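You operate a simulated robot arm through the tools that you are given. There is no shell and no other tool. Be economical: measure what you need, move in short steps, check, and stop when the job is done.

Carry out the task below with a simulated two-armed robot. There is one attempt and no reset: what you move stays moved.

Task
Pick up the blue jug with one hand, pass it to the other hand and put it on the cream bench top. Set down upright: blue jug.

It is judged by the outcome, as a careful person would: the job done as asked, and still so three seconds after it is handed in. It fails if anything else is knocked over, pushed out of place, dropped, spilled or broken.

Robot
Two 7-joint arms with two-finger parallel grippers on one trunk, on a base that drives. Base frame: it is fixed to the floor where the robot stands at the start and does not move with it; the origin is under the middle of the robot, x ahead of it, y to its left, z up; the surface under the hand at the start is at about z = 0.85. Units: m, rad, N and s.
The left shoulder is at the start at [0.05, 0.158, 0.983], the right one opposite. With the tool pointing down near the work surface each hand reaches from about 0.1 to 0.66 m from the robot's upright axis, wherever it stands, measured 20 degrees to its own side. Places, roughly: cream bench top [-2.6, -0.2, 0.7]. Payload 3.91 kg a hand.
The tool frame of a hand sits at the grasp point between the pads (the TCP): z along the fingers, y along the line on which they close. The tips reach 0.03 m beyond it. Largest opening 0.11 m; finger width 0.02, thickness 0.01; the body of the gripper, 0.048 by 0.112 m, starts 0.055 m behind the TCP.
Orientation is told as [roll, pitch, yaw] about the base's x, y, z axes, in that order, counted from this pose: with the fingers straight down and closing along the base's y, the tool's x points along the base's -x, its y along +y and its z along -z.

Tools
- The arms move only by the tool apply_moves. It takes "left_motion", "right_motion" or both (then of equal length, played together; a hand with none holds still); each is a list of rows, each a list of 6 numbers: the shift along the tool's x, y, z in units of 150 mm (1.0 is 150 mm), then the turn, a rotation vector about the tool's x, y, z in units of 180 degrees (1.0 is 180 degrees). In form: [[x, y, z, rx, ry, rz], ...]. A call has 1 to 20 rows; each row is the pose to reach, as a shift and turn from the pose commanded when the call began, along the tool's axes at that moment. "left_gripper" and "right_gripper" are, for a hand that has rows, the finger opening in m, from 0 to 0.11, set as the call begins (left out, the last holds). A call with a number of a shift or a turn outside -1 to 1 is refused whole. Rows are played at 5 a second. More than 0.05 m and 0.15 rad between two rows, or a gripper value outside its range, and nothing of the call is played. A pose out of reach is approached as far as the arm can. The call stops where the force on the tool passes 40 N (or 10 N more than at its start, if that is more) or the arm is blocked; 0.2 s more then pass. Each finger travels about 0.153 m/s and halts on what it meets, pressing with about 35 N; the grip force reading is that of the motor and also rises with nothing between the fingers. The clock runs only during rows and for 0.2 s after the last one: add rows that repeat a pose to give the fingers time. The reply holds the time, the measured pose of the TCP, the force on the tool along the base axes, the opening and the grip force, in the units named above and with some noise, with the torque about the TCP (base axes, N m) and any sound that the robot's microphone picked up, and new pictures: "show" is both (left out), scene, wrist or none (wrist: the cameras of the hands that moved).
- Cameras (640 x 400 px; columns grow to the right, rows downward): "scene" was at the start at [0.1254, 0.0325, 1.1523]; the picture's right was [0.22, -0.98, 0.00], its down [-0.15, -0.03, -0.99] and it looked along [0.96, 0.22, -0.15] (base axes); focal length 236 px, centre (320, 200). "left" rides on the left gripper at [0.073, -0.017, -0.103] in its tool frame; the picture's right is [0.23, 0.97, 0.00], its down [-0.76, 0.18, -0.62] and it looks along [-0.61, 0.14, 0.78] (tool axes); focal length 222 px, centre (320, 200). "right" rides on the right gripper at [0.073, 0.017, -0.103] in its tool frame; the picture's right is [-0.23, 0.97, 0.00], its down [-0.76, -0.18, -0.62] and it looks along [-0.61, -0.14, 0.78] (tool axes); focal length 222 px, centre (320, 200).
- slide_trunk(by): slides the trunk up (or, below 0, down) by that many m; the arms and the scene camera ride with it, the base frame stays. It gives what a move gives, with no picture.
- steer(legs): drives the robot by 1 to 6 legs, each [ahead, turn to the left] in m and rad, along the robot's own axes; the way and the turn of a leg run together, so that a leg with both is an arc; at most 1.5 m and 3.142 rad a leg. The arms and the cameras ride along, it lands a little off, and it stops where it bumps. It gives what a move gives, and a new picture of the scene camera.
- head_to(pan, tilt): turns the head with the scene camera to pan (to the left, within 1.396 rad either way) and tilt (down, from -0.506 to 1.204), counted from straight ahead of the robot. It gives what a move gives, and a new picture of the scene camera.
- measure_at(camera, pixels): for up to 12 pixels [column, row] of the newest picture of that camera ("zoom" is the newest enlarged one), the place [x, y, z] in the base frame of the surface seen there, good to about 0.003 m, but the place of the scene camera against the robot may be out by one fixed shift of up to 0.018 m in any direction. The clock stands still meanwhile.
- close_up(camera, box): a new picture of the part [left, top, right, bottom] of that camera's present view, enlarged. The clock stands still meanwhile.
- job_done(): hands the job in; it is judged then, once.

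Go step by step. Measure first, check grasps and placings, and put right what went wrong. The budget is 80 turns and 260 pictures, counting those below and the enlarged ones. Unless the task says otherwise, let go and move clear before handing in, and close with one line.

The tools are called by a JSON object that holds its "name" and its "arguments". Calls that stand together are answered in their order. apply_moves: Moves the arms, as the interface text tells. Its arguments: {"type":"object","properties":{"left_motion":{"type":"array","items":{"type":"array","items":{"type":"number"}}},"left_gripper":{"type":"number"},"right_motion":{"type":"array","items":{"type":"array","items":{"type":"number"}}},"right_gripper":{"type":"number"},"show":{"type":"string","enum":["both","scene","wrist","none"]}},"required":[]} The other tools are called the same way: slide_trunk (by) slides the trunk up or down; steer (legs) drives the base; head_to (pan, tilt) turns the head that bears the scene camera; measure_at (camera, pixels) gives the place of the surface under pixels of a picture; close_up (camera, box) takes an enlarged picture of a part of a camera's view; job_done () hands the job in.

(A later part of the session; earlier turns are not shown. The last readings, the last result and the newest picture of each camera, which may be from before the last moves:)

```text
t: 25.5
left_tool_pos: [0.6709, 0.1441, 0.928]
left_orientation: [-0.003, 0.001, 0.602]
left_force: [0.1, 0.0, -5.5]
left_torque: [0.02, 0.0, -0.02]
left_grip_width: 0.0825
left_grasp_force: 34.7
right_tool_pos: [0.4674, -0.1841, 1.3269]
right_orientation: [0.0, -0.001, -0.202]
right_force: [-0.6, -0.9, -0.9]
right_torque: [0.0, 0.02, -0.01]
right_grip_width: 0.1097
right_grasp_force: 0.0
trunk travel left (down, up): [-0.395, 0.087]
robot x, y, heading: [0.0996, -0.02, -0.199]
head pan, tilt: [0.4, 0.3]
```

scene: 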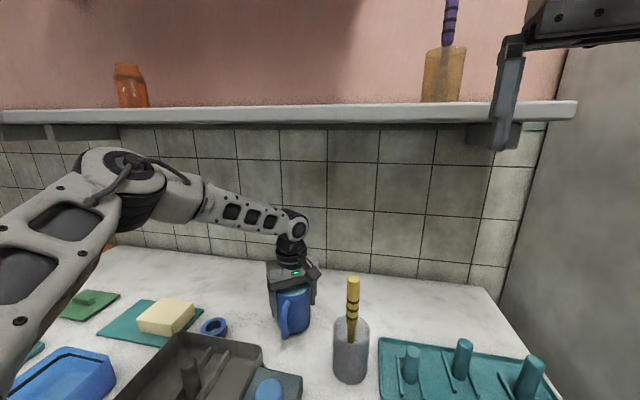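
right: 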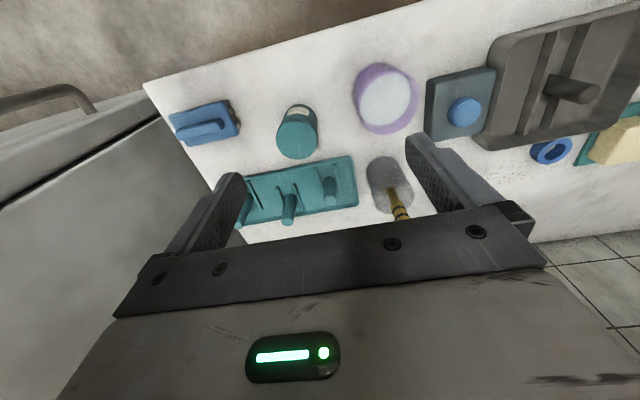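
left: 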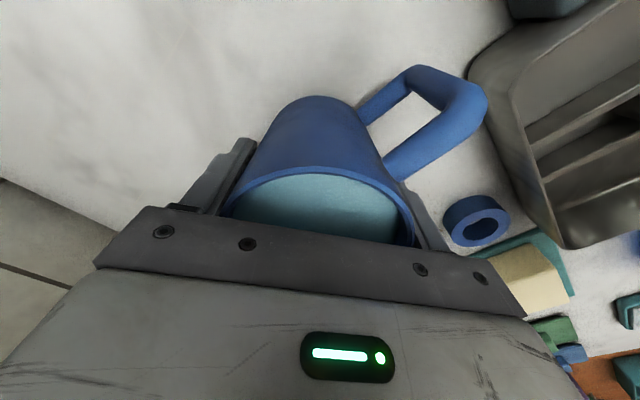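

The lift force reads −5.5 N (about 0.56 kg) and the jug hasn't shifted in the wrist view. I'll lift slowly a bit further and watch for slip.

{"name": "apply_moves", "arguments": {"left_motion": [[0, 0, -0.03, 0, 0, 0], [0, 0, -0.06, 0, 0, 0], [0, 0, -0.09, 0, 0, 0], [0, 0, -0.12, 0, 0, 0], [0, 0, -0.14, 0, 0, 0], [0, 0, -0.14, 0, 0, 0], [0, 0, -0.14, 0, 0, 0], [0, 0, -0.14, 0, 0, 0]]}}

{"name": "close_up", "arguments": {"camera": "scene", "box": [240, 220, 360, 360]}}

```text
t: 27.3
left_tool_pos: [0.6711, 0.1443, 0.9493]
left_orientation: [-0.002, -0.001, 0.602]
left_force: [-0.3, 0.4, -5.3]
left_torque: [-0.01, -0.05, -0.01]
left_grip_width: 0.0826
left_grasp_force: 34.7
right_tool_pos: [0.4678, -0.1843, 1.3269]
right_orientation: [-0.002, -0.001, -0.203]
right_force: [0.6, 0.1, -0.3]
right_torque: [0.02, -0.01, -0.02]
right_grip_width: 0.1101
right_grasp_force: 0.1
trunk travel left (down, up): [-0.395, 0.087]
robot x, y, heading: [0.1031, -0.0169, -0.197]
head pan, tilt: [0.4, 0.3]
```

scene: 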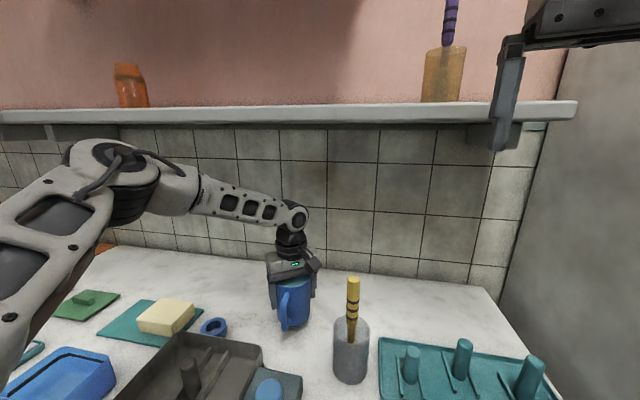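
left: 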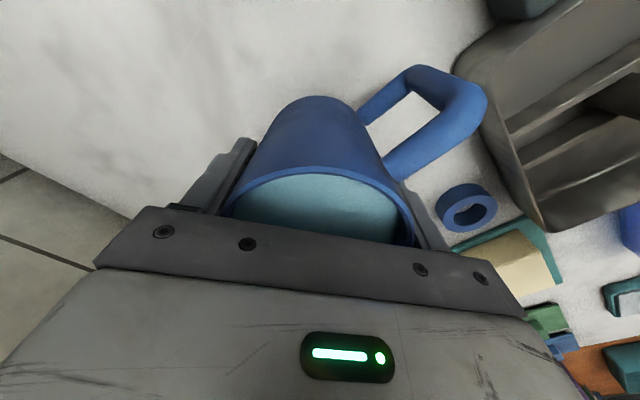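

```text
2.86 times, centred on (300, 290) of scene
```

zoom: 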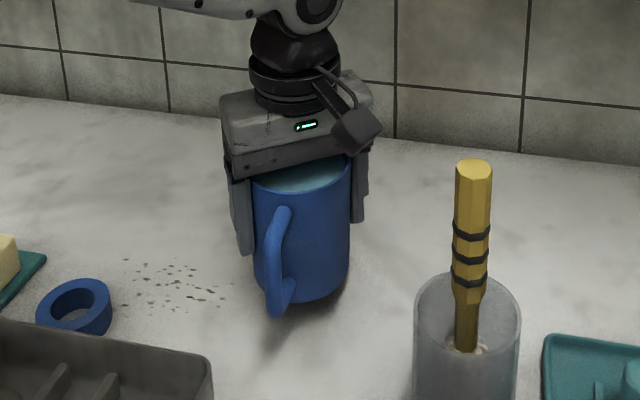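

The jug hangs level and the grip is steady. I'll raise it a bit, draw it back from under the shelf, then raise it further, clear of the tray and brush.

{"name": "apply_moves", "arguments": {"left_motion": [[0, 0, -0.08, 0, 0, 0], [0, 0, -0.18, 0, 0, 0], [0, 0, -0.28, 0, 0, 0], [0, 0, -0.35, 0, 0, 0], [0.06, 0.04, -0.4, 0, 0, 0], [0.14, 0.095, -0.45, 0, 0, 0], [0.22, 0.15, -0.5, 0, 0, 0], [0.32, 0.22, -0.55, 0, 0, 0], [0.42, 0.29, -0.62, 0, 0, 0], [0.52, 0.36, -0.7, 0, 0, 0], [0.58, 0.4, -0.8, 0, 0, 0], [0.58, 0.4, -0.9, 0, 0, 0], [0.58, 0.4, -1.0, 0, 0, 0], [0.58, 0.4, -1.0, 0, 0, 0]]}}

```text
t: 30.3
left_tool_pos: [0.5669, 0.1431, 1.0994]
left_orientation: [-0.002, -0.002, 0.602]
left_force: [-0.3, 0.4, -5.3]
left_torque: [0.02, 0.0, 0.01]
left_grip_width: 0.0822
left_grasp_force: 35.4
right_tool_pos: [0.4673, -0.1856, 1.3266]
right_orientation: [0.0, 0.0, -0.203]
right_force: [-0.2, 0.2, -0.2]
right_torque: [0.0, 0.0, -0.01]
right_grip_width: 0.1098
right_grasp_force: 0.0
trunk travel left (down, up): [-0.395, 0.087]
robot x, y, heading: [0.0966, -0.0197, -0.202]
head pan, tilt: [0.4, 0.3]
```

scene: 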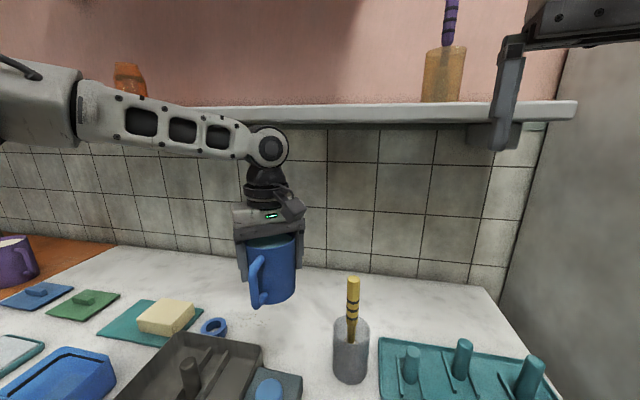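
left: 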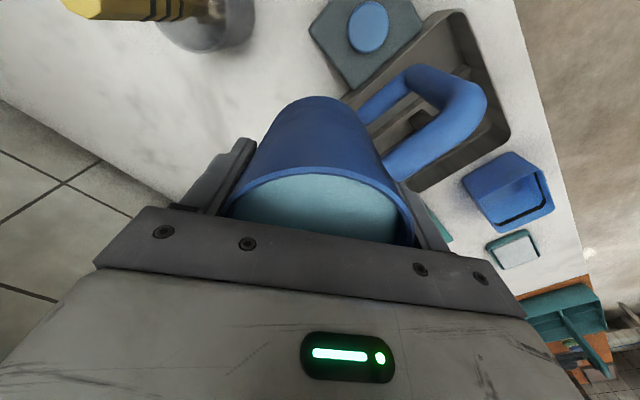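

The jug is clear above everything. I'll back the base away from the counter and then look around toward the bench.

{"name": "steer", "arguments": {"legs": [[-0.45, 0]]}}

{"name": "head_to", "arguments": {"pan": 1.396, "tilt": 0.3}}

{"name": "head_to", "arguments": {"pan": -1.396, "tilt": 0.3}}

```text
t: 33.1
left_tool_pos: [0.1177, 0.2356, 1.1007]
left_orientation: [-0.001, -0.002, 0.606]
left_force: [-0.1, -0.3, -5.4]
left_torque: [-0.01, -0.04, 0.01]
left_grip_width: 0.0821
left_grasp_force: 34.9
right_tool_pos: [0.0221, -0.0928, 1.3267]
right_orientation: [0.001, 0.001, -0.199]
right_force: [-0.1, 0.5, 0.1]
right_torque: [-0.02, -0.01, 0.0]
right_grip_width: 0.1101
right_grasp_force: 0.0
trunk travel left (down, up): [-0.395, 0.087]
robot x, y, heading: [-0.3472, 0.0704, -0.196]
head pan, tilt: [0.4, 0.3]
```

scene: 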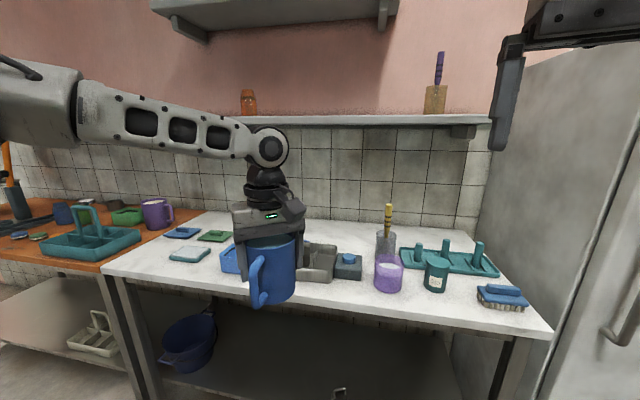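

```text
t: 34.3
left_tool_pos: [0.1185, 0.2359, 1.0999]
left_orientation: [-0.002, 0.001, 0.607]
left_force: [-0.7, 0.2, -5.9]
left_torque: [0.03, -0.04, -0.01]
left_grip_width: 0.0822
left_grasp_force: 35.2
right_tool_pos: [0.0215, -0.0934, 1.3256]
right_orientation: [0.001, 0.0, -0.198]
right_force: [0.2, -0.1, 0.7]
right_torque: [0.01, -0.01, 0.0]
right_grip_width: 0.1099
right_grasp_force: 0.0
trunk travel left (down, up): [-0.395, 0.087]
robot x, y, heading: [-0.3499, 0.0694, -0.193]
head pan, tilt: [1.396, 0.3]
```

scene: 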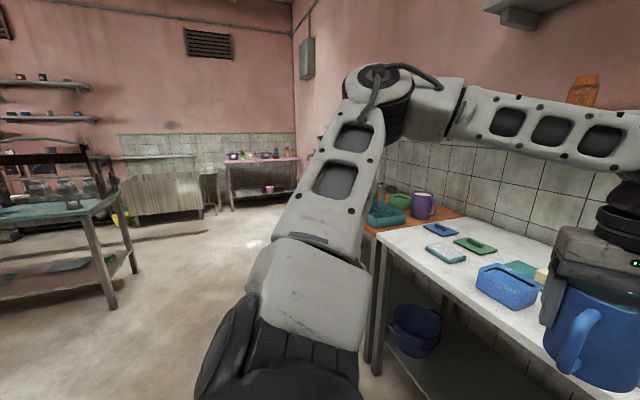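

```text
t: 36.8
left_tool_pos: [0.118, 0.235, 1.1006]
left_orientation: [-0.001, 0.0, 0.606]
left_force: [0.5, 0.3, -4.8]
left_torque: [-0.03, -0.05, -0.03]
left_grip_width: 0.0821
left_grasp_force: 35.7
right_tool_pos: [0.0212, -0.0924, 1.3255]
right_orientation: [0.001, 0.0, -0.199]
right_force: [0.5, -0.5, 0.3]
right_torque: [-0.01, 0.0, -0.01]
right_grip_width: 0.1099
right_grasp_force: 0.1
trunk travel left (down, up): [-0.395, 0.087]
robot x, y, heading: [-0.3485, 0.0734, -0.196]
head pan, tilt: [-1.396, 0.3]
```

scene: 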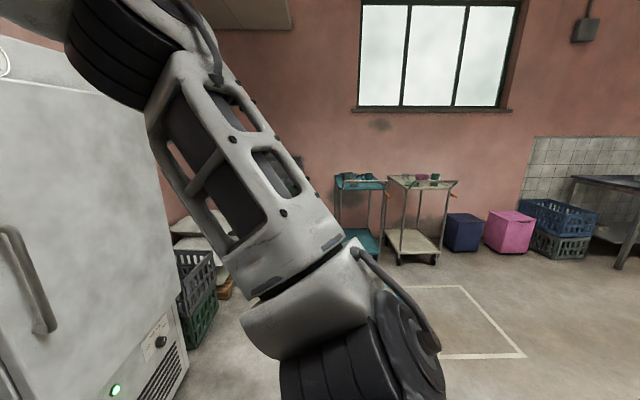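

The surroundings are open and the jug is level. I'll do the pass here: bring the jug toward the centre while rotating its handle to the far left, so the right hand can take the body from the right.

{"name": "apply_moves", "arguments": {"left_motion": [[0.03, -0.055, 0, 0, 0, 0.042], [0.065, -0.11, 0, 0, 0, 0.084], [0.1, -0.17, 0, 0, 0, 0.126], [0.13, -0.225, 0, 0, 0, 0.168], [0.165, -0.28, 0, 0, 0, 0.21], [0.2, -0.34, 0, 0, 0, 0.252], [0.23, -0.395, 0, 0, 0, 0.294], [0.265, -0.45, 0, 0, 0, 0.336], [0.3, -0.51, 0, 0, 0, 0.378], [0.33, -0.565, 0, 0, 0, 0.42], [0.365, -0.62, 0, 0, 0, 0.462], [0.4, -0.68, 0, 0, 0, 0.506], [0.425, -0.73, 0, 0, 0, 0.55], [0.425, -0.73, 0, 0, 0, 0.55]], "show": "wrist"}}

{"name": "head_to", "arguments": {"pan": 0.1, "tilt": 0.4}}

```text
t: 39.8
left_tool_pos: [0.126, 0.1132, 1.099]
left_orientation: [0.002, -0.004, -1.123]
left_force: [-0.4, 0.3, -4.9]
left_torque: [-0.02, 0.04, 0.0]
left_grip_width: 0.0822
left_grasp_force: 35.1
left hand out of reach, approached as far as the arm can: row 13, 14
right_tool_pos: [0.0223, -0.0934, 1.327]
right_orientation: [-0.001, 0.001, -0.198]
right_force: [1.4, 0.6, 0.4]
right_torque: [0.0, -0.01, 0.02]
right_grip_width: 0.1101
right_grasp_force: 0.0
trunk travel left (down, up): [-0.395, 0.087]
robot x, y, heading: [-0.3459, 0.0736, -0.201]
head pan, tilt: [-1.396, 0.3]
```

left: 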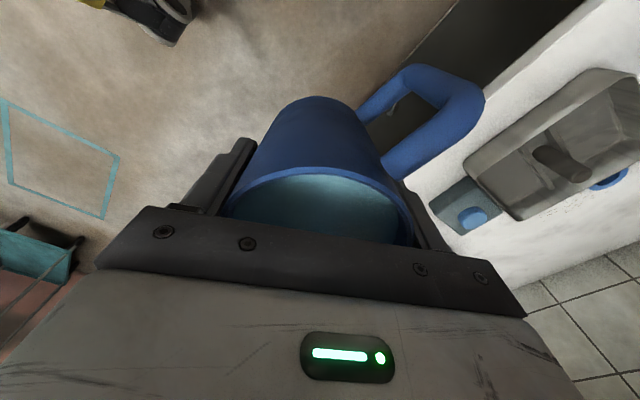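

```text
t: 41.4
left_tool_pos: [0.1261, 0.114, 1.0996]
left_orientation: [0.002, -0.005, -1.123]
left_force: [-0.1, -0.5, -4.9]
left_torque: [-0.03, 0.02, 0.02]
left_grip_width: 0.0822
left_grasp_force: 35.2
right_tool_pos: [0.0231, -0.0936, 1.3272]
right_orientation: [-0.001, 0.0, -0.198]
right_force: [-0.8, -0.4, -0.6]
right_torque: [-0.02, 0.0, 0.01]
right_grip_width: 0.11
right_grasp_force: 0.0
trunk travel left (down, up): [-0.395, 0.087]
robot x, y, heading: [-0.3487, 0.0666, -0.198]
head pan, tilt: [0.099, 0.4]
```

scene: 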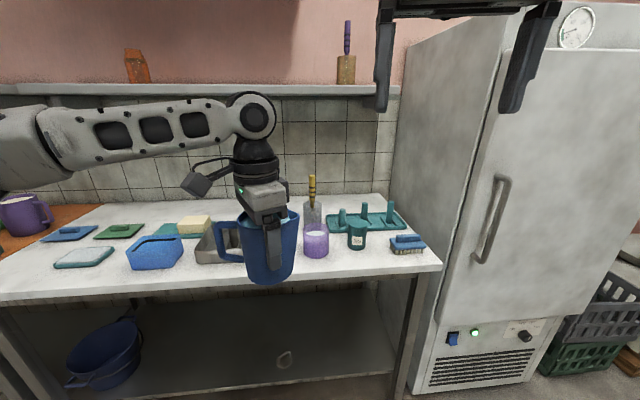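

The jug is at robot-frame (0.456, 0.136) with its handle to the left. I'll bring the right hand to a staging pose about 0.16 m back, with its fingers pointing forward-left and tilted 25° down.

{"name": "apply_moves", "arguments": {"right_motion": [[0.005, 0.04, 0.08, -0.017, -0.0267, -0.0267], [0.01, 0.08, 0.17, -0.034, -0.0533, -0.0533], [0.013, 0.12, 0.25, -0.051, -0.08, -0.08], [0.018, 0.17, 0.33, -0.068, -0.1067, -0.1067], [0.022, 0.21, 0.42, -0.085, -0.1333, -0.1333], [0.026, 0.26, 0.5, -0.102, -0.16, -0.16], [0.03, 0.3, 0.58, -0.119, -0.1867, -0.1867], [0.035, 0.35, 0.67, -0.136, -0.2133, -0.2133], [0.04, 0.39, 0.75, -0.153, -0.24, -0.24], [0.044, 0.43, 0.83, -0.17, -0.2667, -0.2667], [0.048, 0.48, 0.92, -0.187, -0.2933, -0.2933], [0.053, 0.52, 1.0, -0.2036, -0.3198, -0.3198], [0.053, 0.52, 1.0, -0.2036, -0.3198, -0.3198]], "right_gripper": 0.11}}

```text
t: 44.2
left_tool_pos: [0.1263, 0.1138, 1.1]
left_orientation: [0.002, -0.007, -1.122]
left_force: [-0.5, 1.3, -5.3]
left_torque: [-0.05, 0.02, -0.01]
left_grip_width: 0.0817
left_grasp_force: 34.8
right_tool_pos: [0.0295, -0.0146, 1.1774]
right_orientation: [-0.003, -1.138, 0.939]
right_force: [0.6, -1.0, -1.0]
right_torque: [0.03, -0.03, 0.01]
right_grip_width: 0.1101
right_grasp_force: 0.0
trunk travel left (down, up): [-0.395, 0.087]
robot x, y, heading: [-0.3513, 0.073, -0.196]
head pan, tilt: [0.099, 0.4]
```

scene: 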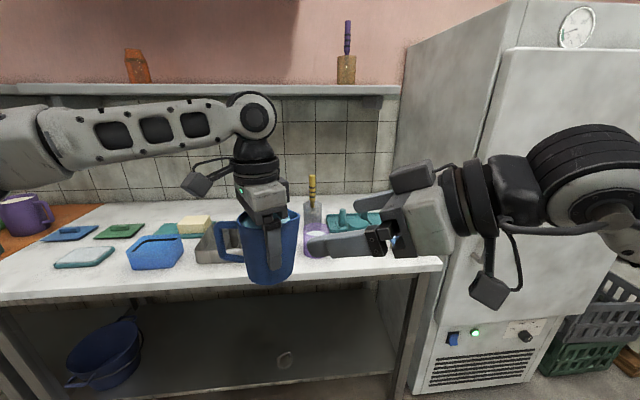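
right: 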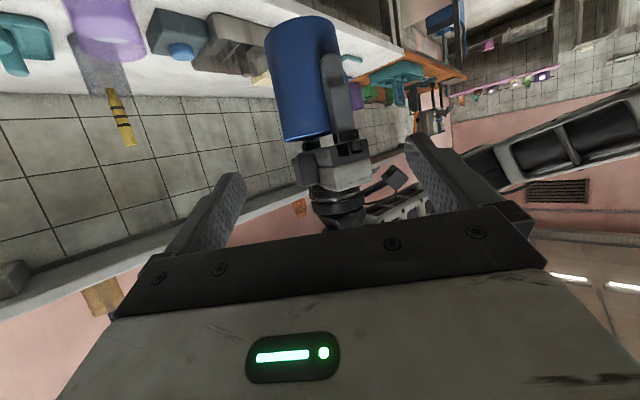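

The approach geometry looks right: in the right camera the jug is at (305,80), with the near left finger at (345,100). I'll measure the jug's bottom, rim and sides in that camera.

{"name": "measure_at", "arguments": {"camera": "right", "pixels": [[268, 40], [300, 18], [275, 100], [284, 135], [305, 138], [295, 80], [330, 60], [340, 120], [338, 60], [318, 80], [335, 160]]}}

{"name": "close_up", "arguments": {"camera": "right", "box": [220, 0, 460, 240]}}

```text
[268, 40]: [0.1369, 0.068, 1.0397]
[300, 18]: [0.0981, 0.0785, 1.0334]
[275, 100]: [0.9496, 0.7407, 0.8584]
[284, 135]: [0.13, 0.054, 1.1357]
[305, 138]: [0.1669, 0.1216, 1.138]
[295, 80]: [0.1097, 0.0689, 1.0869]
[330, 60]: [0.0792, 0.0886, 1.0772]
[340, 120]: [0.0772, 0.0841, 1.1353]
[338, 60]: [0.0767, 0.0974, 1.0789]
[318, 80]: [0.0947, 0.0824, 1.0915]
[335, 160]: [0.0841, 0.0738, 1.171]
```

```text
1.67 times, centred on (340, 120) of right
```

zoom: 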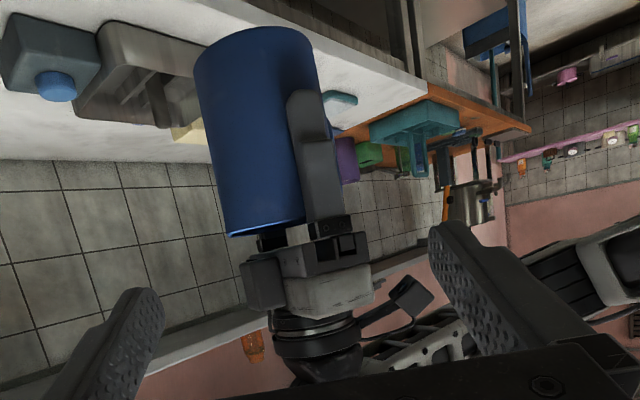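

The geometry agrees with my plan: the jug is at about (0.124, 0.109), and the near left finger lies between where the right fingers will pass. I'll align and advance partway.

{"name": "apply_moves", "arguments": {"right_motion": [[0.06, -0.01, 0.1, 0, 0, 0], [0.12, -0.02, 0.2, 0, 0, 0], [0.166, -0.025, 0.35, 0, 0, 0], [0.166, -0.025, 0.5, 0, 0, 0], [0.166, -0.025, 0.65, 0, 0, 0], [0.166, -0.025, 0.65, 0, 0, 0]], "right_gripper": 0.11}}

{"name": "close_up", "arguments": {"camera": "scene", "box": [180, 140, 480, 320]}}

```text
t: 45.6
left_tool_pos: [0.1267, 0.1141, 1.0981]
left_orientation: [0.0, -0.005, -1.122]
left_force: [0.2, 0.9, -5.0]
left_torque: [0.0, 0.0, -0.01]
left_grip_width: 0.0822
left_grasp_force: 34.8
right_tool_pos: [0.0771, 0.0443, 1.1128]
right_orientation: [0.0, -1.134, 0.933]
right_force: [-0.5, -0.2, 0.0]
right_torque: [0.01, -0.02, -0.04]
right_grip_width: 0.1099
right_grasp_force: 0.1
trunk travel left (down, up): [-0.395, 0.087]
robot x, y, heading: [-0.3471, 0.0774, -0.193]
head pan, tilt: [0.099, 0.4]
```

scene: 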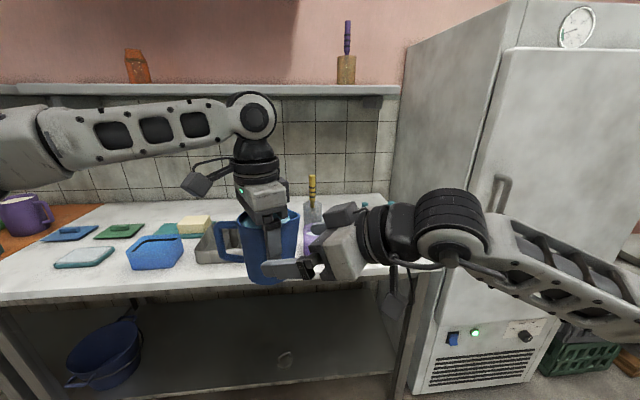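
right: 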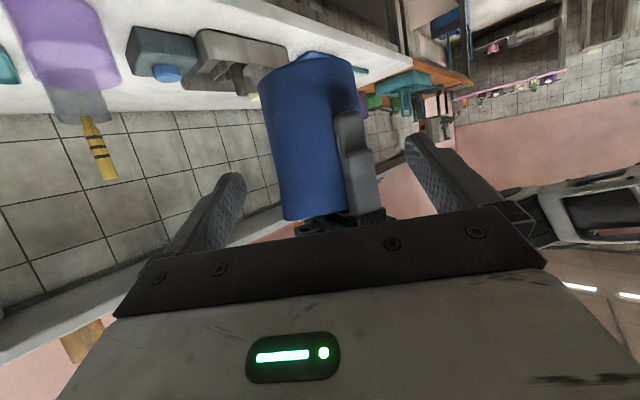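

```text
2.13 times, centred on (330, 230) of scene
```

zoom: 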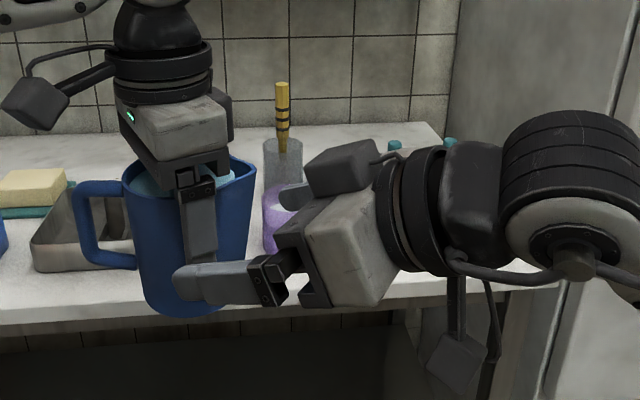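

The right fingers straddle the jug as intended. Before the last 6 cm I'll check clearance between the block on top of the right gripper (zoom 345,165) and the left gripper body (zoom 180,160).

{"name": "measure_at", "arguments": {"camera": "zoom", "pixels": [[312, 160], [350, 145], [335, 190], [378, 165], [310, 190], [225, 100], [222, 150], [180, 175], [135, 165], [215, 185], [205, 290], [265, 270]]}}

```text
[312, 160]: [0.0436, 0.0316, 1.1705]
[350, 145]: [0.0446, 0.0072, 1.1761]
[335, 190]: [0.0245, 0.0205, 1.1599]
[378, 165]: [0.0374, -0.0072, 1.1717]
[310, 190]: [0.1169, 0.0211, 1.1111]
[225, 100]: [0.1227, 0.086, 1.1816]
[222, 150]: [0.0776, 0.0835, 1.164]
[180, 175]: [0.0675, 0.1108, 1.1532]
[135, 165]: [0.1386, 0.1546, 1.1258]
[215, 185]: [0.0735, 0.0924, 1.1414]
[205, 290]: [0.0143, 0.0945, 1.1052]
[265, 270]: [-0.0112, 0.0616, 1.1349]
```

That check paid off: the block on top of the right gripper would hit the near left finger at this tilt. I'll flatten the right hand to about 12° below horizontal and lower it slightly before advancing.

{"name": "apply_moves", "arguments": {"right_motion": [[0.05, 0, 0.02, 0, -0.02, 0], [0.1, 0, 0.045, 0, -0.045, 0], [0.174, 0, 0.081, 0, -0.0723, 0], [0.174, 0, 0.081, 0, -0.0723, 0]], "show": "none"}}

{"name": "apply_moves", "arguments": {"right_motion": [[-0.02, 0, 0.1, 0, 0, 0], [-0.043, 0, 0.2, 0, 0, 0], [-0.043, 0, 0.2, 0, 0, 0]]}}

{"name": "close_up", "arguments": {"camera": "scene", "box": [180, 140, 480, 320]}}

{"name": "measure_at", "arguments": {"camera": "zoom", "pixels": [[312, 160], [290, 170], [295, 180], [270, 180], [300, 150], [320, 150], [222, 150], [215, 185], [280, 190], [285, 160]]}}

```text
t: 46.6
left_tool_pos: [0.126, 0.1144, 1.0993]
left_orientation: [0.002, -0.004, -1.125]
left_force: [-0.5, -0.1, -5.2]
left_torque: [-0.05, 0.02, -0.02]
left_grip_width: 0.0818
left_grasp_force: 35.1
right_tool_pos: [0.0788, 0.0445, 1.0844]
right_orientation: [-0.001, -1.362, 0.937]
right_force: [-0.3, 1.3, -0.3]
right_torque: [-0.01, -0.02, -0.02]
right_grip_width: 0.1099
right_grasp_force: 0.0
trunk travel left (down, up): [-0.395, 0.087]
robot x, y, heading: [-0.3498, 0.0711, -0.193]
head pan, tilt: [0.099, 0.4]
```

```text
t: 47.4
left_tool_pos: [0.125, 0.1141, 1.0999]
left_orientation: [0.002, -0.005, -1.122]
left_force: [-0.3, -0.2, -4.9]
left_torque: [-0.07, 0.01, 0.03]
left_grip_width: 0.082
left_grasp_force: 35.1
right_tool_pos: [0.0971, 0.0695, 1.0842]
right_orientation: [0.001, -1.361, 0.935]
right_force: [-0.2, 0.5, 0.8]
right_torque: [0.02, 0.05, 0.01]
right_grip_width: 0.1099
right_grasp_force: 0.1
trunk travel left (down, up): [-0.395, 0.087]
robot x, y, heading: [-0.3477, 0.072, -0.198]
head pan, tilt: [0.099, 0.4]
```

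scene: 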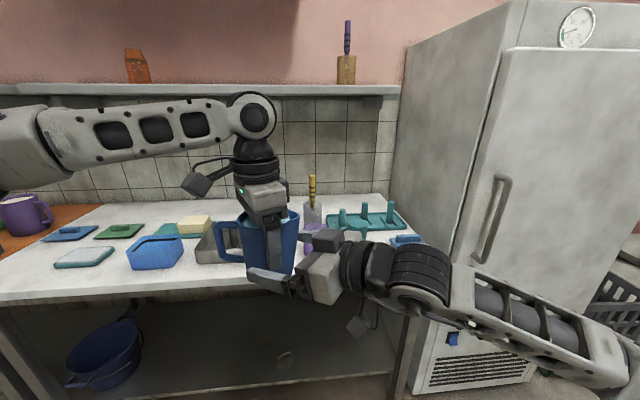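
right: 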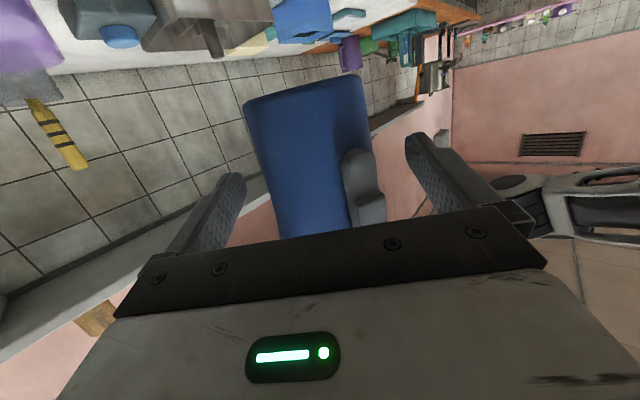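

```text
2.13 times, centred on (330, 230) of scene
```

zoom: 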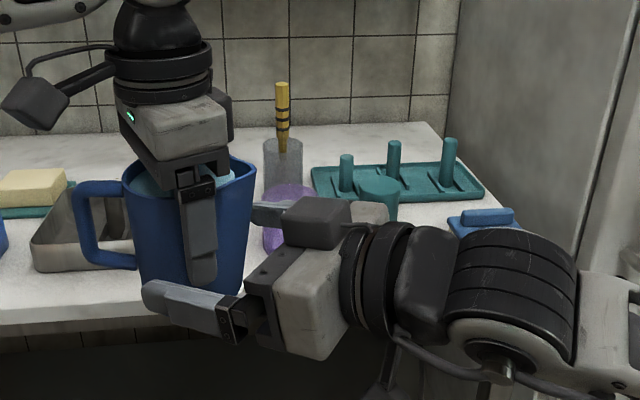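

```text
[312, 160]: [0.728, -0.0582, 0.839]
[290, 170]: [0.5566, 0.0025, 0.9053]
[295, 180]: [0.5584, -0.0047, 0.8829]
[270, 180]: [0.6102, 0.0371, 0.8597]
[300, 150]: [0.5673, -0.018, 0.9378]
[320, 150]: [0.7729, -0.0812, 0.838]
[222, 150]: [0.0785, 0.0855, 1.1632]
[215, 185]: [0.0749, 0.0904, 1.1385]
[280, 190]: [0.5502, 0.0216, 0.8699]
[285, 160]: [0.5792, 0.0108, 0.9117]
```

The block is now lower and clear of the left gripper. I'll check its front at zoom (290,225) and advance about half of the remaining 3.4 cm.

{"name": "measure_at", "arguments": {"camera": "zoom", "pixels": [[290, 222], [300, 240], [310, 200], [345, 205], [262, 275], [210, 250], [200, 205]]}}

{"name": "apply_moves", "arguments": {"right_motion": [[-0.012, 0, 0.06, 0, 0, 0], [-0.025, 0, 0.12, 0, 0, 0], [-0.025, 0, 0.12, 0, 0, 0]]}}

{"name": "close_up", "arguments": {"camera": "scene", "box": [200, 160, 400, 310]}}

```text
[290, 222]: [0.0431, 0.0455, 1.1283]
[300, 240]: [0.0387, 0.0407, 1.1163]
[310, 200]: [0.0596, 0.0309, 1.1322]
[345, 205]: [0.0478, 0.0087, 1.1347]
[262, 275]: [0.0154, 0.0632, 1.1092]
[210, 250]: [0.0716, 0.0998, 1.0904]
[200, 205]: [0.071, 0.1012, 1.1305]
```

```text
t: 48.2
left_tool_pos: [0.1261, 0.1137, 1.1005]
left_orientation: [0.002, -0.003, -1.121]
left_force: [1.1, -0.4, -5.3]
left_torque: [-0.03, 0.01, 0.0]
left_grip_width: 0.0816
left_grasp_force: 35.1
right_tool_pos: [0.1075, 0.0856, 1.0851]
right_orientation: [0.0, -1.361, 0.937]
right_force: [0.5, -0.5, -0.7]
right_torque: [-0.02, 0.01, 0.01]
right_grip_width: 0.11
right_grasp_force: 0.1
trunk travel left (down, up): [-0.395, 0.087]
robot x, y, heading: [-0.3505, 0.0676, -0.198]
head pan, tilt: [0.099, 0.4]
```

scene: 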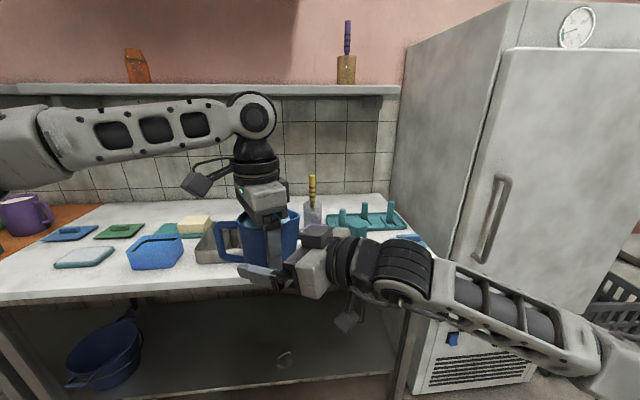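
right: 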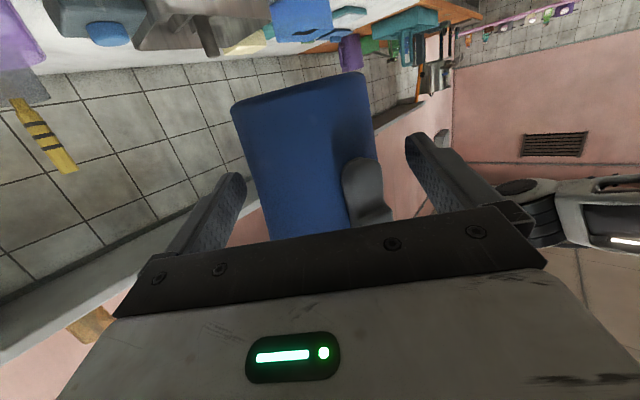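

```text
2.67 times, centred on (300, 235) of scene
```

zoom: 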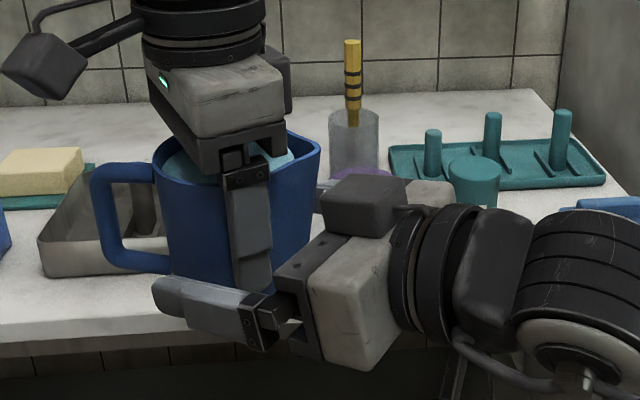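

About 1.5 cm remains. I'll advance it and then check the lateral centring of the jug between the right fingers.

{"name": "apply_moves", "arguments": {"right_motion": [[-0.013, 0, 0.06, 0, 0, 0], [-0.026, 0, 0.122, 0, 0, 0], [-0.026, 0, 0.122, 0, 0, 0]], "show": "wrist"}}

{"name": "measure_at", "arguments": {"camera": "right", "pixels": [[240, 150], [270, 150], [300, 150], [330, 130], [365, 120], [345, 110], [250, 200], [220, 190], [425, 150], [300, 110], [360, 190]]}}

{"name": "close_up", "arguments": {"camera": "scene", "box": [200, 160, 400, 310]}}

```text
t: 49.0
left_tool_pos: [0.1274, 0.1143, 1.1]
left_orientation: [0.002, -0.005, -1.122]
left_force: [0.2, -0.4, -5.3]
left_torque: [-0.03, 0.0, -0.02]
left_grip_width: 0.0819
left_grasp_force: 35.3
right_tool_pos: [0.1185, 0.1002, 1.0853]
right_orientation: [-0.001, -1.361, 0.934]
right_force: [-0.5, 0.6, -0.6]
right_torque: [0.01, -0.02, -0.01]
right_grip_width: 0.1102
right_grasp_force: 0.2
trunk travel left (down, up): [-0.395, 0.087]
robot x, y, heading: [-0.3449, 0.0681, -0.197]
head pan, tilt: [0.099, 0.4]
```

right: 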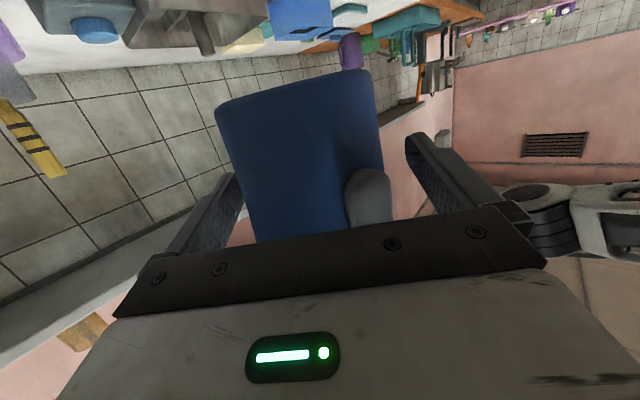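

```text
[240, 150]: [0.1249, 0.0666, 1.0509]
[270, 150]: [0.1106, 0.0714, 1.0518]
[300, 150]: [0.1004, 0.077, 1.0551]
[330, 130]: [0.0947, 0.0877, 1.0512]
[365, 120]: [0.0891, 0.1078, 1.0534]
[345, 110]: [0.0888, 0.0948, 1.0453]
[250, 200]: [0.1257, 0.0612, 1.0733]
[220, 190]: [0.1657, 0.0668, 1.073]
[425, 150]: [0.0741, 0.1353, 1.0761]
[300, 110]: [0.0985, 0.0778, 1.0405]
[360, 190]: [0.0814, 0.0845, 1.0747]
```

```text
2.67 times, centred on (300, 235) of scene
```

zoom: 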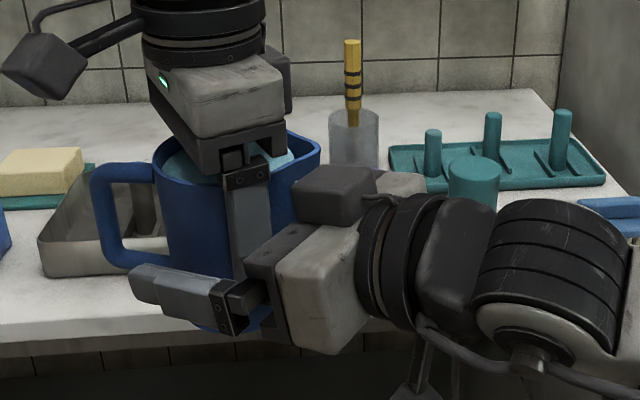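

The fit puts the jug axis at (0.128, 0.107), about 3.6 mm toward −y of the right tool, with the tips about 18 mm past the diameter. I'll shift the right hand by that amount and then close it.

{"name": "apply_moves", "arguments": {"right_motion": [[0, -0.024, 0, 0, 0, 0], [0, -0.024, 0, 0, 0, 0]], "show": "none"}}

{"name": "apply_moves", "arguments": {"right_motion": [[0, 0, 0, 0, 0, 0], [0, 0, 0, 0, 0, 0], [0, 0, 0, 0, 0, 0], [0, 0, 0, 0, 0, 0]], "right_gripper": 0.0}}

{"name": "close_up", "arguments": {"camera": "scene", "box": [200, 160, 400, 310]}}

```text
t: 49.6
left_tool_pos: [0.1251, 0.1144, 1.0997]
left_orientation: [0.003, -0.006, -1.123]
left_force: [-0.1, 0.4, -4.5]
left_torque: [-0.02, 0.0, 0.02]
left_grip_width: 0.0817
left_grasp_force: 34.6
right_tool_pos: [0.1216, 0.098, 1.0857]
right_orientation: [0.002, -1.362, 0.933]
right_force: [-0.2, 0.3, 0.2]
right_torque: [0.03, 0.03, 0.02]
right_grip_width: 0.1102
right_grasp_force: 0.0
trunk travel left (down, up): [-0.395, 0.087]
robot x, y, heading: [-0.3506, 0.071, -0.199]
head pan, tilt: [0.099, 0.4]
```

```text
t: 50.6
left_tool_pos: [0.126, 0.1135, 1.0988]
left_orientation: [0.002, -0.006, -1.121]
left_force: [-0.1, -2.2, -6.1]
left_torque: [-0.17, -0.65, 0.57]
left_grip_width: 0.0817
left_grasp_force: 35.4
right_tool_pos: [0.1214, 0.0982, 1.0844]
right_orientation: [0.007, -1.36, 0.929]
right_force: [0.5, 3.5, 0.6]
right_torque: [0.11, 0.61, -0.51]
right_grip_width: 0.0821
right_grasp_force: 35.3
trunk travel left (down, up): [-0.395, 0.087]
robot x, y, heading: [-0.3493, 0.0683, -0.197]
head pan, tilt: [0.099, 0.4]
```

scene: 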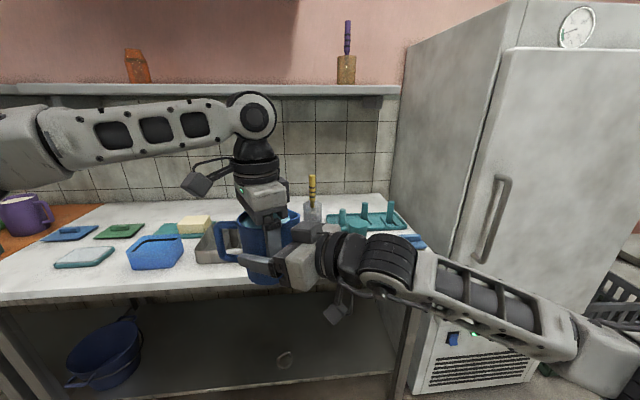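
right: 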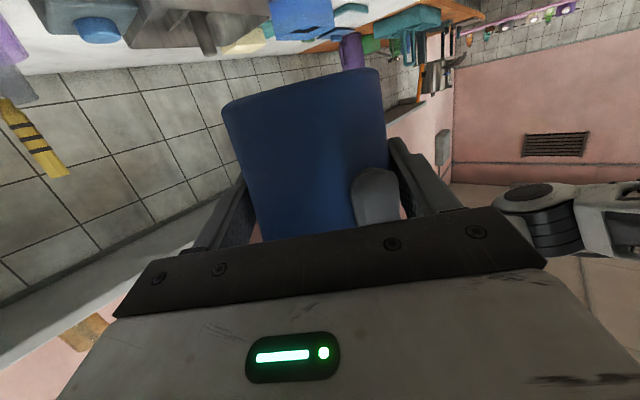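

```text
2.67 times, centred on (300, 235) of scene
```

zoom: 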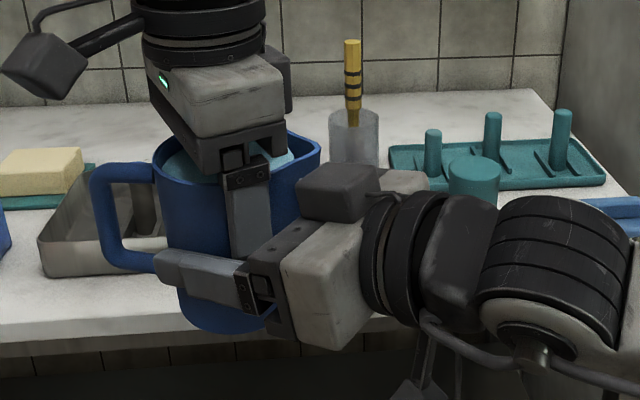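

Both hands now hold the jug, with the right opening at 0.082 and force 35 N. Before letting go with the left, I'll test the right hand's hold by nudging it up 3 mm and reading how the load transfers.

{"name": "apply_moves", "arguments": {"right_motion": [[-0.01, 0, -0.002, 0, 0, 0], [-0.02, 0, -0.004, 0, 0, 0], [-0.02, 0, -0.004, 0, 0, 0]], "show": "none"}}

```text
t: 51.4
left_tool_pos: [0.126, 0.1134, 1.1012]
left_orientation: [0.001, -0.006, -1.123]
left_force: [2.7, -0.4, 10.1]
left_torque: [-0.96, 0.95, 0.34]
left_grip_width: 0.0817
left_grasp_force: 35.1
right_tool_pos: [0.1207, 0.0984, 1.0854]
right_orientation: [-0.006, -1.357, 0.937]
right_force: [-3.1, 1.5, -9.4]
right_torque: [0.69, -0.89, -0.31]
right_grip_width: 0.082
right_grasp_force: 34.8
trunk travel left (down, up): [-0.395, 0.087]
robot x, y, heading: [-0.3475, 0.0706, -0.198]
head pan, tilt: [0.099, 0.4]
```

The right hand took about 9 N downward with no slip, and the jug weighs 5.3 N. I'll ease back 1.2 mm and then open the left fingers just slightly.

{"name": "apply_moves", "arguments": {"right_motion": [[0.008, 0, 0.0017, 0, 0, 0], [0.008, 0, 0.0017, 0, 0, 0]], "show": "none"}}

{"name": "apply_moves", "arguments": {"left_motion": [[0, 0, 0, 0, 0, 0]], "left_gripper": 0.09, "show": "wrist"}}

{"name": "close_up", "arguments": {"camera": "scene", "box": [200, 160, 400, 310]}}

```text
t: 52.0
left_tool_pos: [0.1268, 0.1146, 1.1005]
left_orientation: [0.001, -0.004, -1.123]
left_force: [3.4, -1.6, 11.2]
left_torque: [-0.3, 0.32, 0.47]
left_grip_width: 0.0818
left_grasp_force: 34.9
right_tool_pos: [0.1223, 0.0973, 1.0846]
right_orientation: [0.006, -1.359, 0.928]
right_force: [-3.1, 1.8, -11.1]
right_torque: [-0.02, -0.27, -0.38]
right_grip_width: 0.082
right_grasp_force: 35.3
trunk travel left (down, up): [-0.395, 0.087]
robot x, y, heading: [-0.348, 0.0708, -0.19]
head pan, tilt: [0.099, 0.4]
```

```text
t: 52.4
left_tool_pos: [0.1262, 0.1139, 1.099]
left_orientation: [-0.001, -0.003, -1.121]
left_force: [8.9, -7.5, -3.0]
left_torque: [0.09, -0.17, 0.53]
left_grip_width: 0.0877
left_grasp_force: 0.0
right_tool_pos: [0.1209, 0.0983, 1.0891]
right_orientation: [0.0, -1.366, 0.943]
right_force: [-8.3, 6.2, -2.5]
right_torque: [-0.21, 0.06, -0.35]
right_grip_width: 0.0817
right_grasp_force: 34.7
trunk travel left (down, up): [-0.395, 0.087]
robot x, y, heading: [-0.3504, 0.0725, -0.199]
head pan, tilt: [0.099, 0.4]
```

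left: 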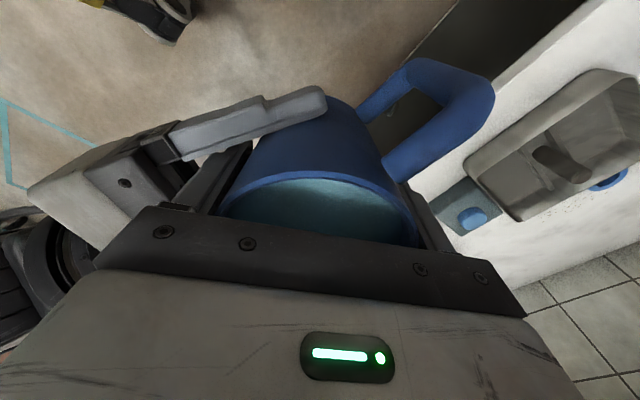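

```text
2.67 times, centred on (300, 235) of scene
```

zoom: 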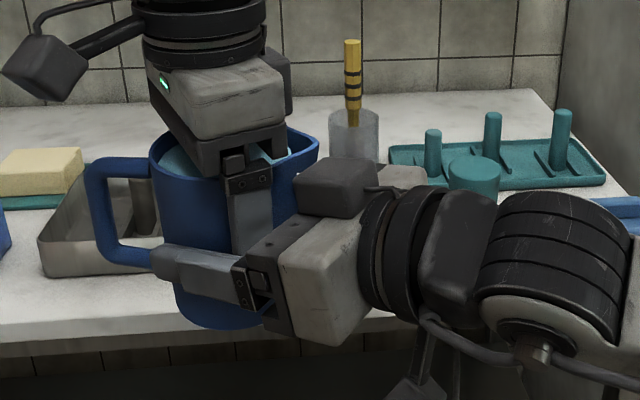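

The jug is held by the right hand. The 8 N side force suggests the near left finger is pressing on the inside of a right finger, so I'll slide the left hand 4 mm along its own pads before withdrawing.

{"name": "apply_moves", "arguments": {"left_motion": [[-0.013, 0, 0, 0, 0, 0], [-0.027, 0, 0, 0, 0, 0], [-0.027, 0, 0, 0, 0, 0]], "show": "none"}}

```text
t: 53.2
left_tool_pos: [0.1263, 0.1142, 1.0989]
left_orientation: [0.001, -0.006, -1.121]
left_force: [13.8, -12.9, -8.8]
left_torque: [0.17, -0.38, 0.91]
left_grip_width: 0.0865
left_grasp_force: 0.1
left hand out of reach, approached as far as the arm can: row 2, 3
right_tool_pos: [0.12, 0.099, 1.0862]
right_orientation: [0.003, -1.364, 0.937]
right_force: [-12.3, 11.9, 2.6]
right_torque: [-0.3, 0.2, -0.65]
right_grip_width: 0.0818
right_grasp_force: 35.0
trunk travel left (down, up): [-0.395, 0.087]
robot x, y, heading: [-0.3484, 0.0729, -0.197]
head pan, tilt: [0.099, 0.4]
```

The left finger is still straining to open against the right finger. I'll command a slightly smaller left opening to relax it.

{"name": "apply_moves", "arguments": {"left_motion": [[0.027, 0, 0, 0, 0, 0], [0.027, 0, 0, 0, 0, 0], [0.027, 0, 0, 0, 0, 0]], "left_gripper": 0.0855, "show": "wrist"}}

{"name": "close_up", "arguments": {"camera": "left", "box": [180, 60, 460, 260]}}

{"name": "close_up", "arguments": {"camera": "right", "box": [180, 60, 460, 260]}}

```text
t: 54.0
left_tool_pos: [0.1248, 0.1168, 1.0997]
left_orientation: [0.001, -0.011, -1.124]
left_force: [14.8, -25.7, 0.7]
left_torque: [0.01, 0.07, 1.61]
left_grip_width: 0.0844
left_grasp_force: 0.0
right_tool_pos: [0.1186, 0.101, 1.0856]
right_orientation: [0.004, -1.363, 0.94]
right_force: [-14.3, 24.9, -5.8]
right_torque: [-0.5, -0.24, -1.29]
right_grip_width: 0.082
right_grasp_force: 34.9
trunk travel left (down, up): [-0.395, 0.087]
robot x, y, heading: [-0.3498, 0.0695, -0.196]
head pan, tilt: [0.099, 0.4]
```

left: 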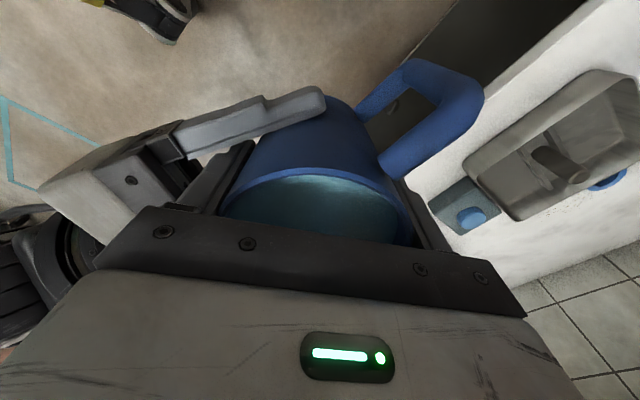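

```text
2.00 times, centred on (320, 160) of left
```

zoom: 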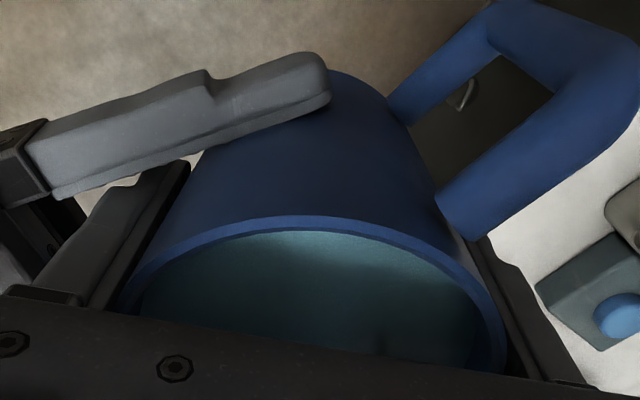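

```text
2.00 times, centred on (320, 160) of right
```

zoom: 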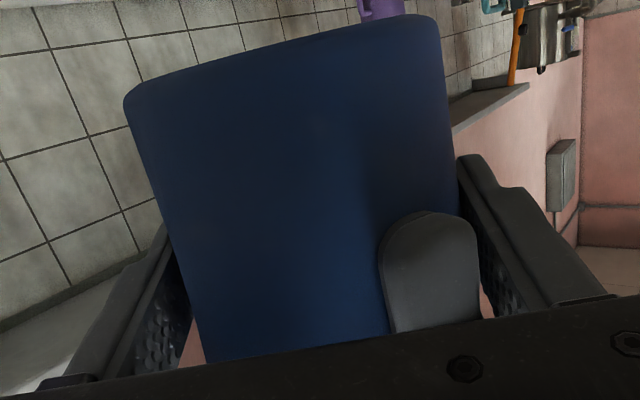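

The near left finger's round tip (zoom 430,250) is wedged against the right finger. I'll slide the right hand, with the jug, about 6 mm along the left pads' plane to separate them.

{"name": "apply_moves", "arguments": {"right_motion": [[-0.001, 0.012, 0.006, 0, 0, 0], [-0.002, 0.024, 0.012, 0, 0, 0], [-0.004, 0.037, 0.018, 0, 0, 0], [-0.004, 0.037, 0.018, 0, 0, 0]], "show": "wrist"}}

{"name": "close_up", "arguments": {"camera": "right", "box": [180, 60, 460, 260]}}

```text
t: 55.0
left_tool_pos: [0.125, 0.1192, 1.099]
left_orientation: [0.002, -0.003, -1.122]
left_force: [9.5, -6.1, 3.9]
left_torque: [-0.17, -0.14, 0.32]
left_grip_width: 0.0825
left_grasp_force: 0.1
right_tool_pos: [0.1198, 0.1026, 1.0846]
right_orientation: [0.0, -1.358, 0.931]
right_force: [-8.5, 5.0, -8.9]
right_torque: [-0.11, 0.06, -0.18]
right_grip_width: 0.0821
right_grasp_force: 35.5
trunk travel left (down, up): [-0.395, 0.087]
robot x, y, heading: [-0.3458, 0.0721, -0.194]
head pan, tilt: [0.099, 0.4]
```

right: 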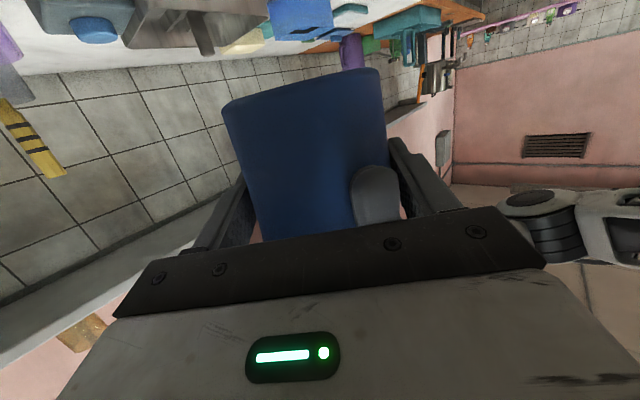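

```text
2.00 times, centred on (320, 160) of right
```

zoom: 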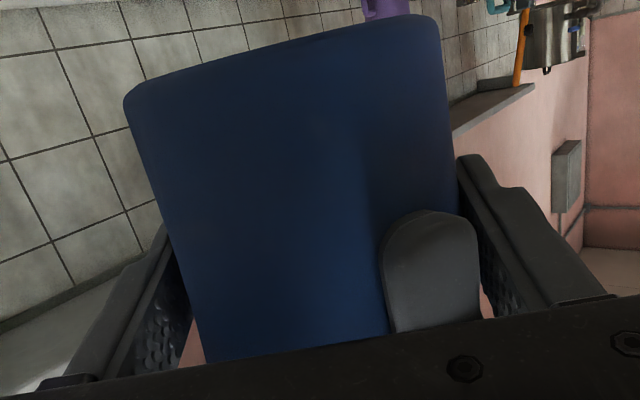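

The side force dropped from 29 N to 11 N. I'll continue in the same direction by another 4 mm.

{"name": "apply_moves", "arguments": {"right_motion": [[-0.001, 0.012, 0.006, 0, 0, 0], [-0.003, 0.025, 0.012, 0, 0, 0], [-0.003, 0.025, 0.012, 0, 0, 0]], "show": "none"}}

```text
t: 55.8
left_tool_pos: [0.1254, 0.1189, 1.0988]
left_orientation: [-0.001, -0.001, -1.124]
left_force: [0.7, -0.1, -0.2]
left_torque: [0.0, 0.01, 0.02]
left_grip_width: 0.0855
left_grasp_force: 0.0
right_tool_pos: [0.1172, 0.1059, 1.0872]
right_orientation: [-0.004, -1.361, 0.937]
right_force: [0.1, -0.8, -5.2]
right_torque: [-0.13, 0.03, 0.0]
right_grip_width: 0.0819
right_grasp_force: 35.1
trunk travel left (down, up): [-0.395, 0.087]
robot x, y, heading: [-0.3452, 0.072, -0.198]
head pan, tilt: [0.099, 0.4]
```

The hands are now separated: the left reads about 0 N and the right carries 5.2 N. I'll lower the right hand with the jug straight down, out of the left fingers.

{"name": "apply_moves", "arguments": {"right_motion": [[0.04, 0, 0.0085, 0, 0, 0], [0.09, 0, 0.019, 0, 0, 0], [0.15, 0, 0.032, 0, 0, 0], [0.21, 0, 0.045, 0, 0, 0]], "show": "scene"}}

```text
t: 56.8
left_tool_pos: [0.1242, 0.1188, 1.0983]
left_orientation: [0.001, -0.002, -1.122]
left_force: [-0.2, 0.3, -0.1]
left_torque: [0.0, -0.02, -0.03]
left_grip_width: 0.0855
left_grasp_force: 0.0
right_tool_pos: [0.1172, 0.1086, 1.0544]
right_orientation: [0.002, -1.361, 0.934]
right_force: [-0.1, -0.4, -5.4]
right_torque: [-0.09, 0.04, -0.03]
right_grip_width: 0.0818
right_grasp_force: 35.4
trunk travel left (down, up): [-0.395, 0.087]
robot x, y, heading: [-0.3504, 0.0678, -0.195]
head pan, tilt: [0.099, 0.4]
```

scene: 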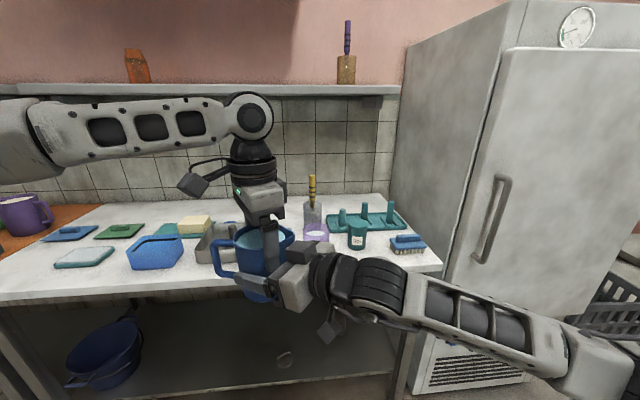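

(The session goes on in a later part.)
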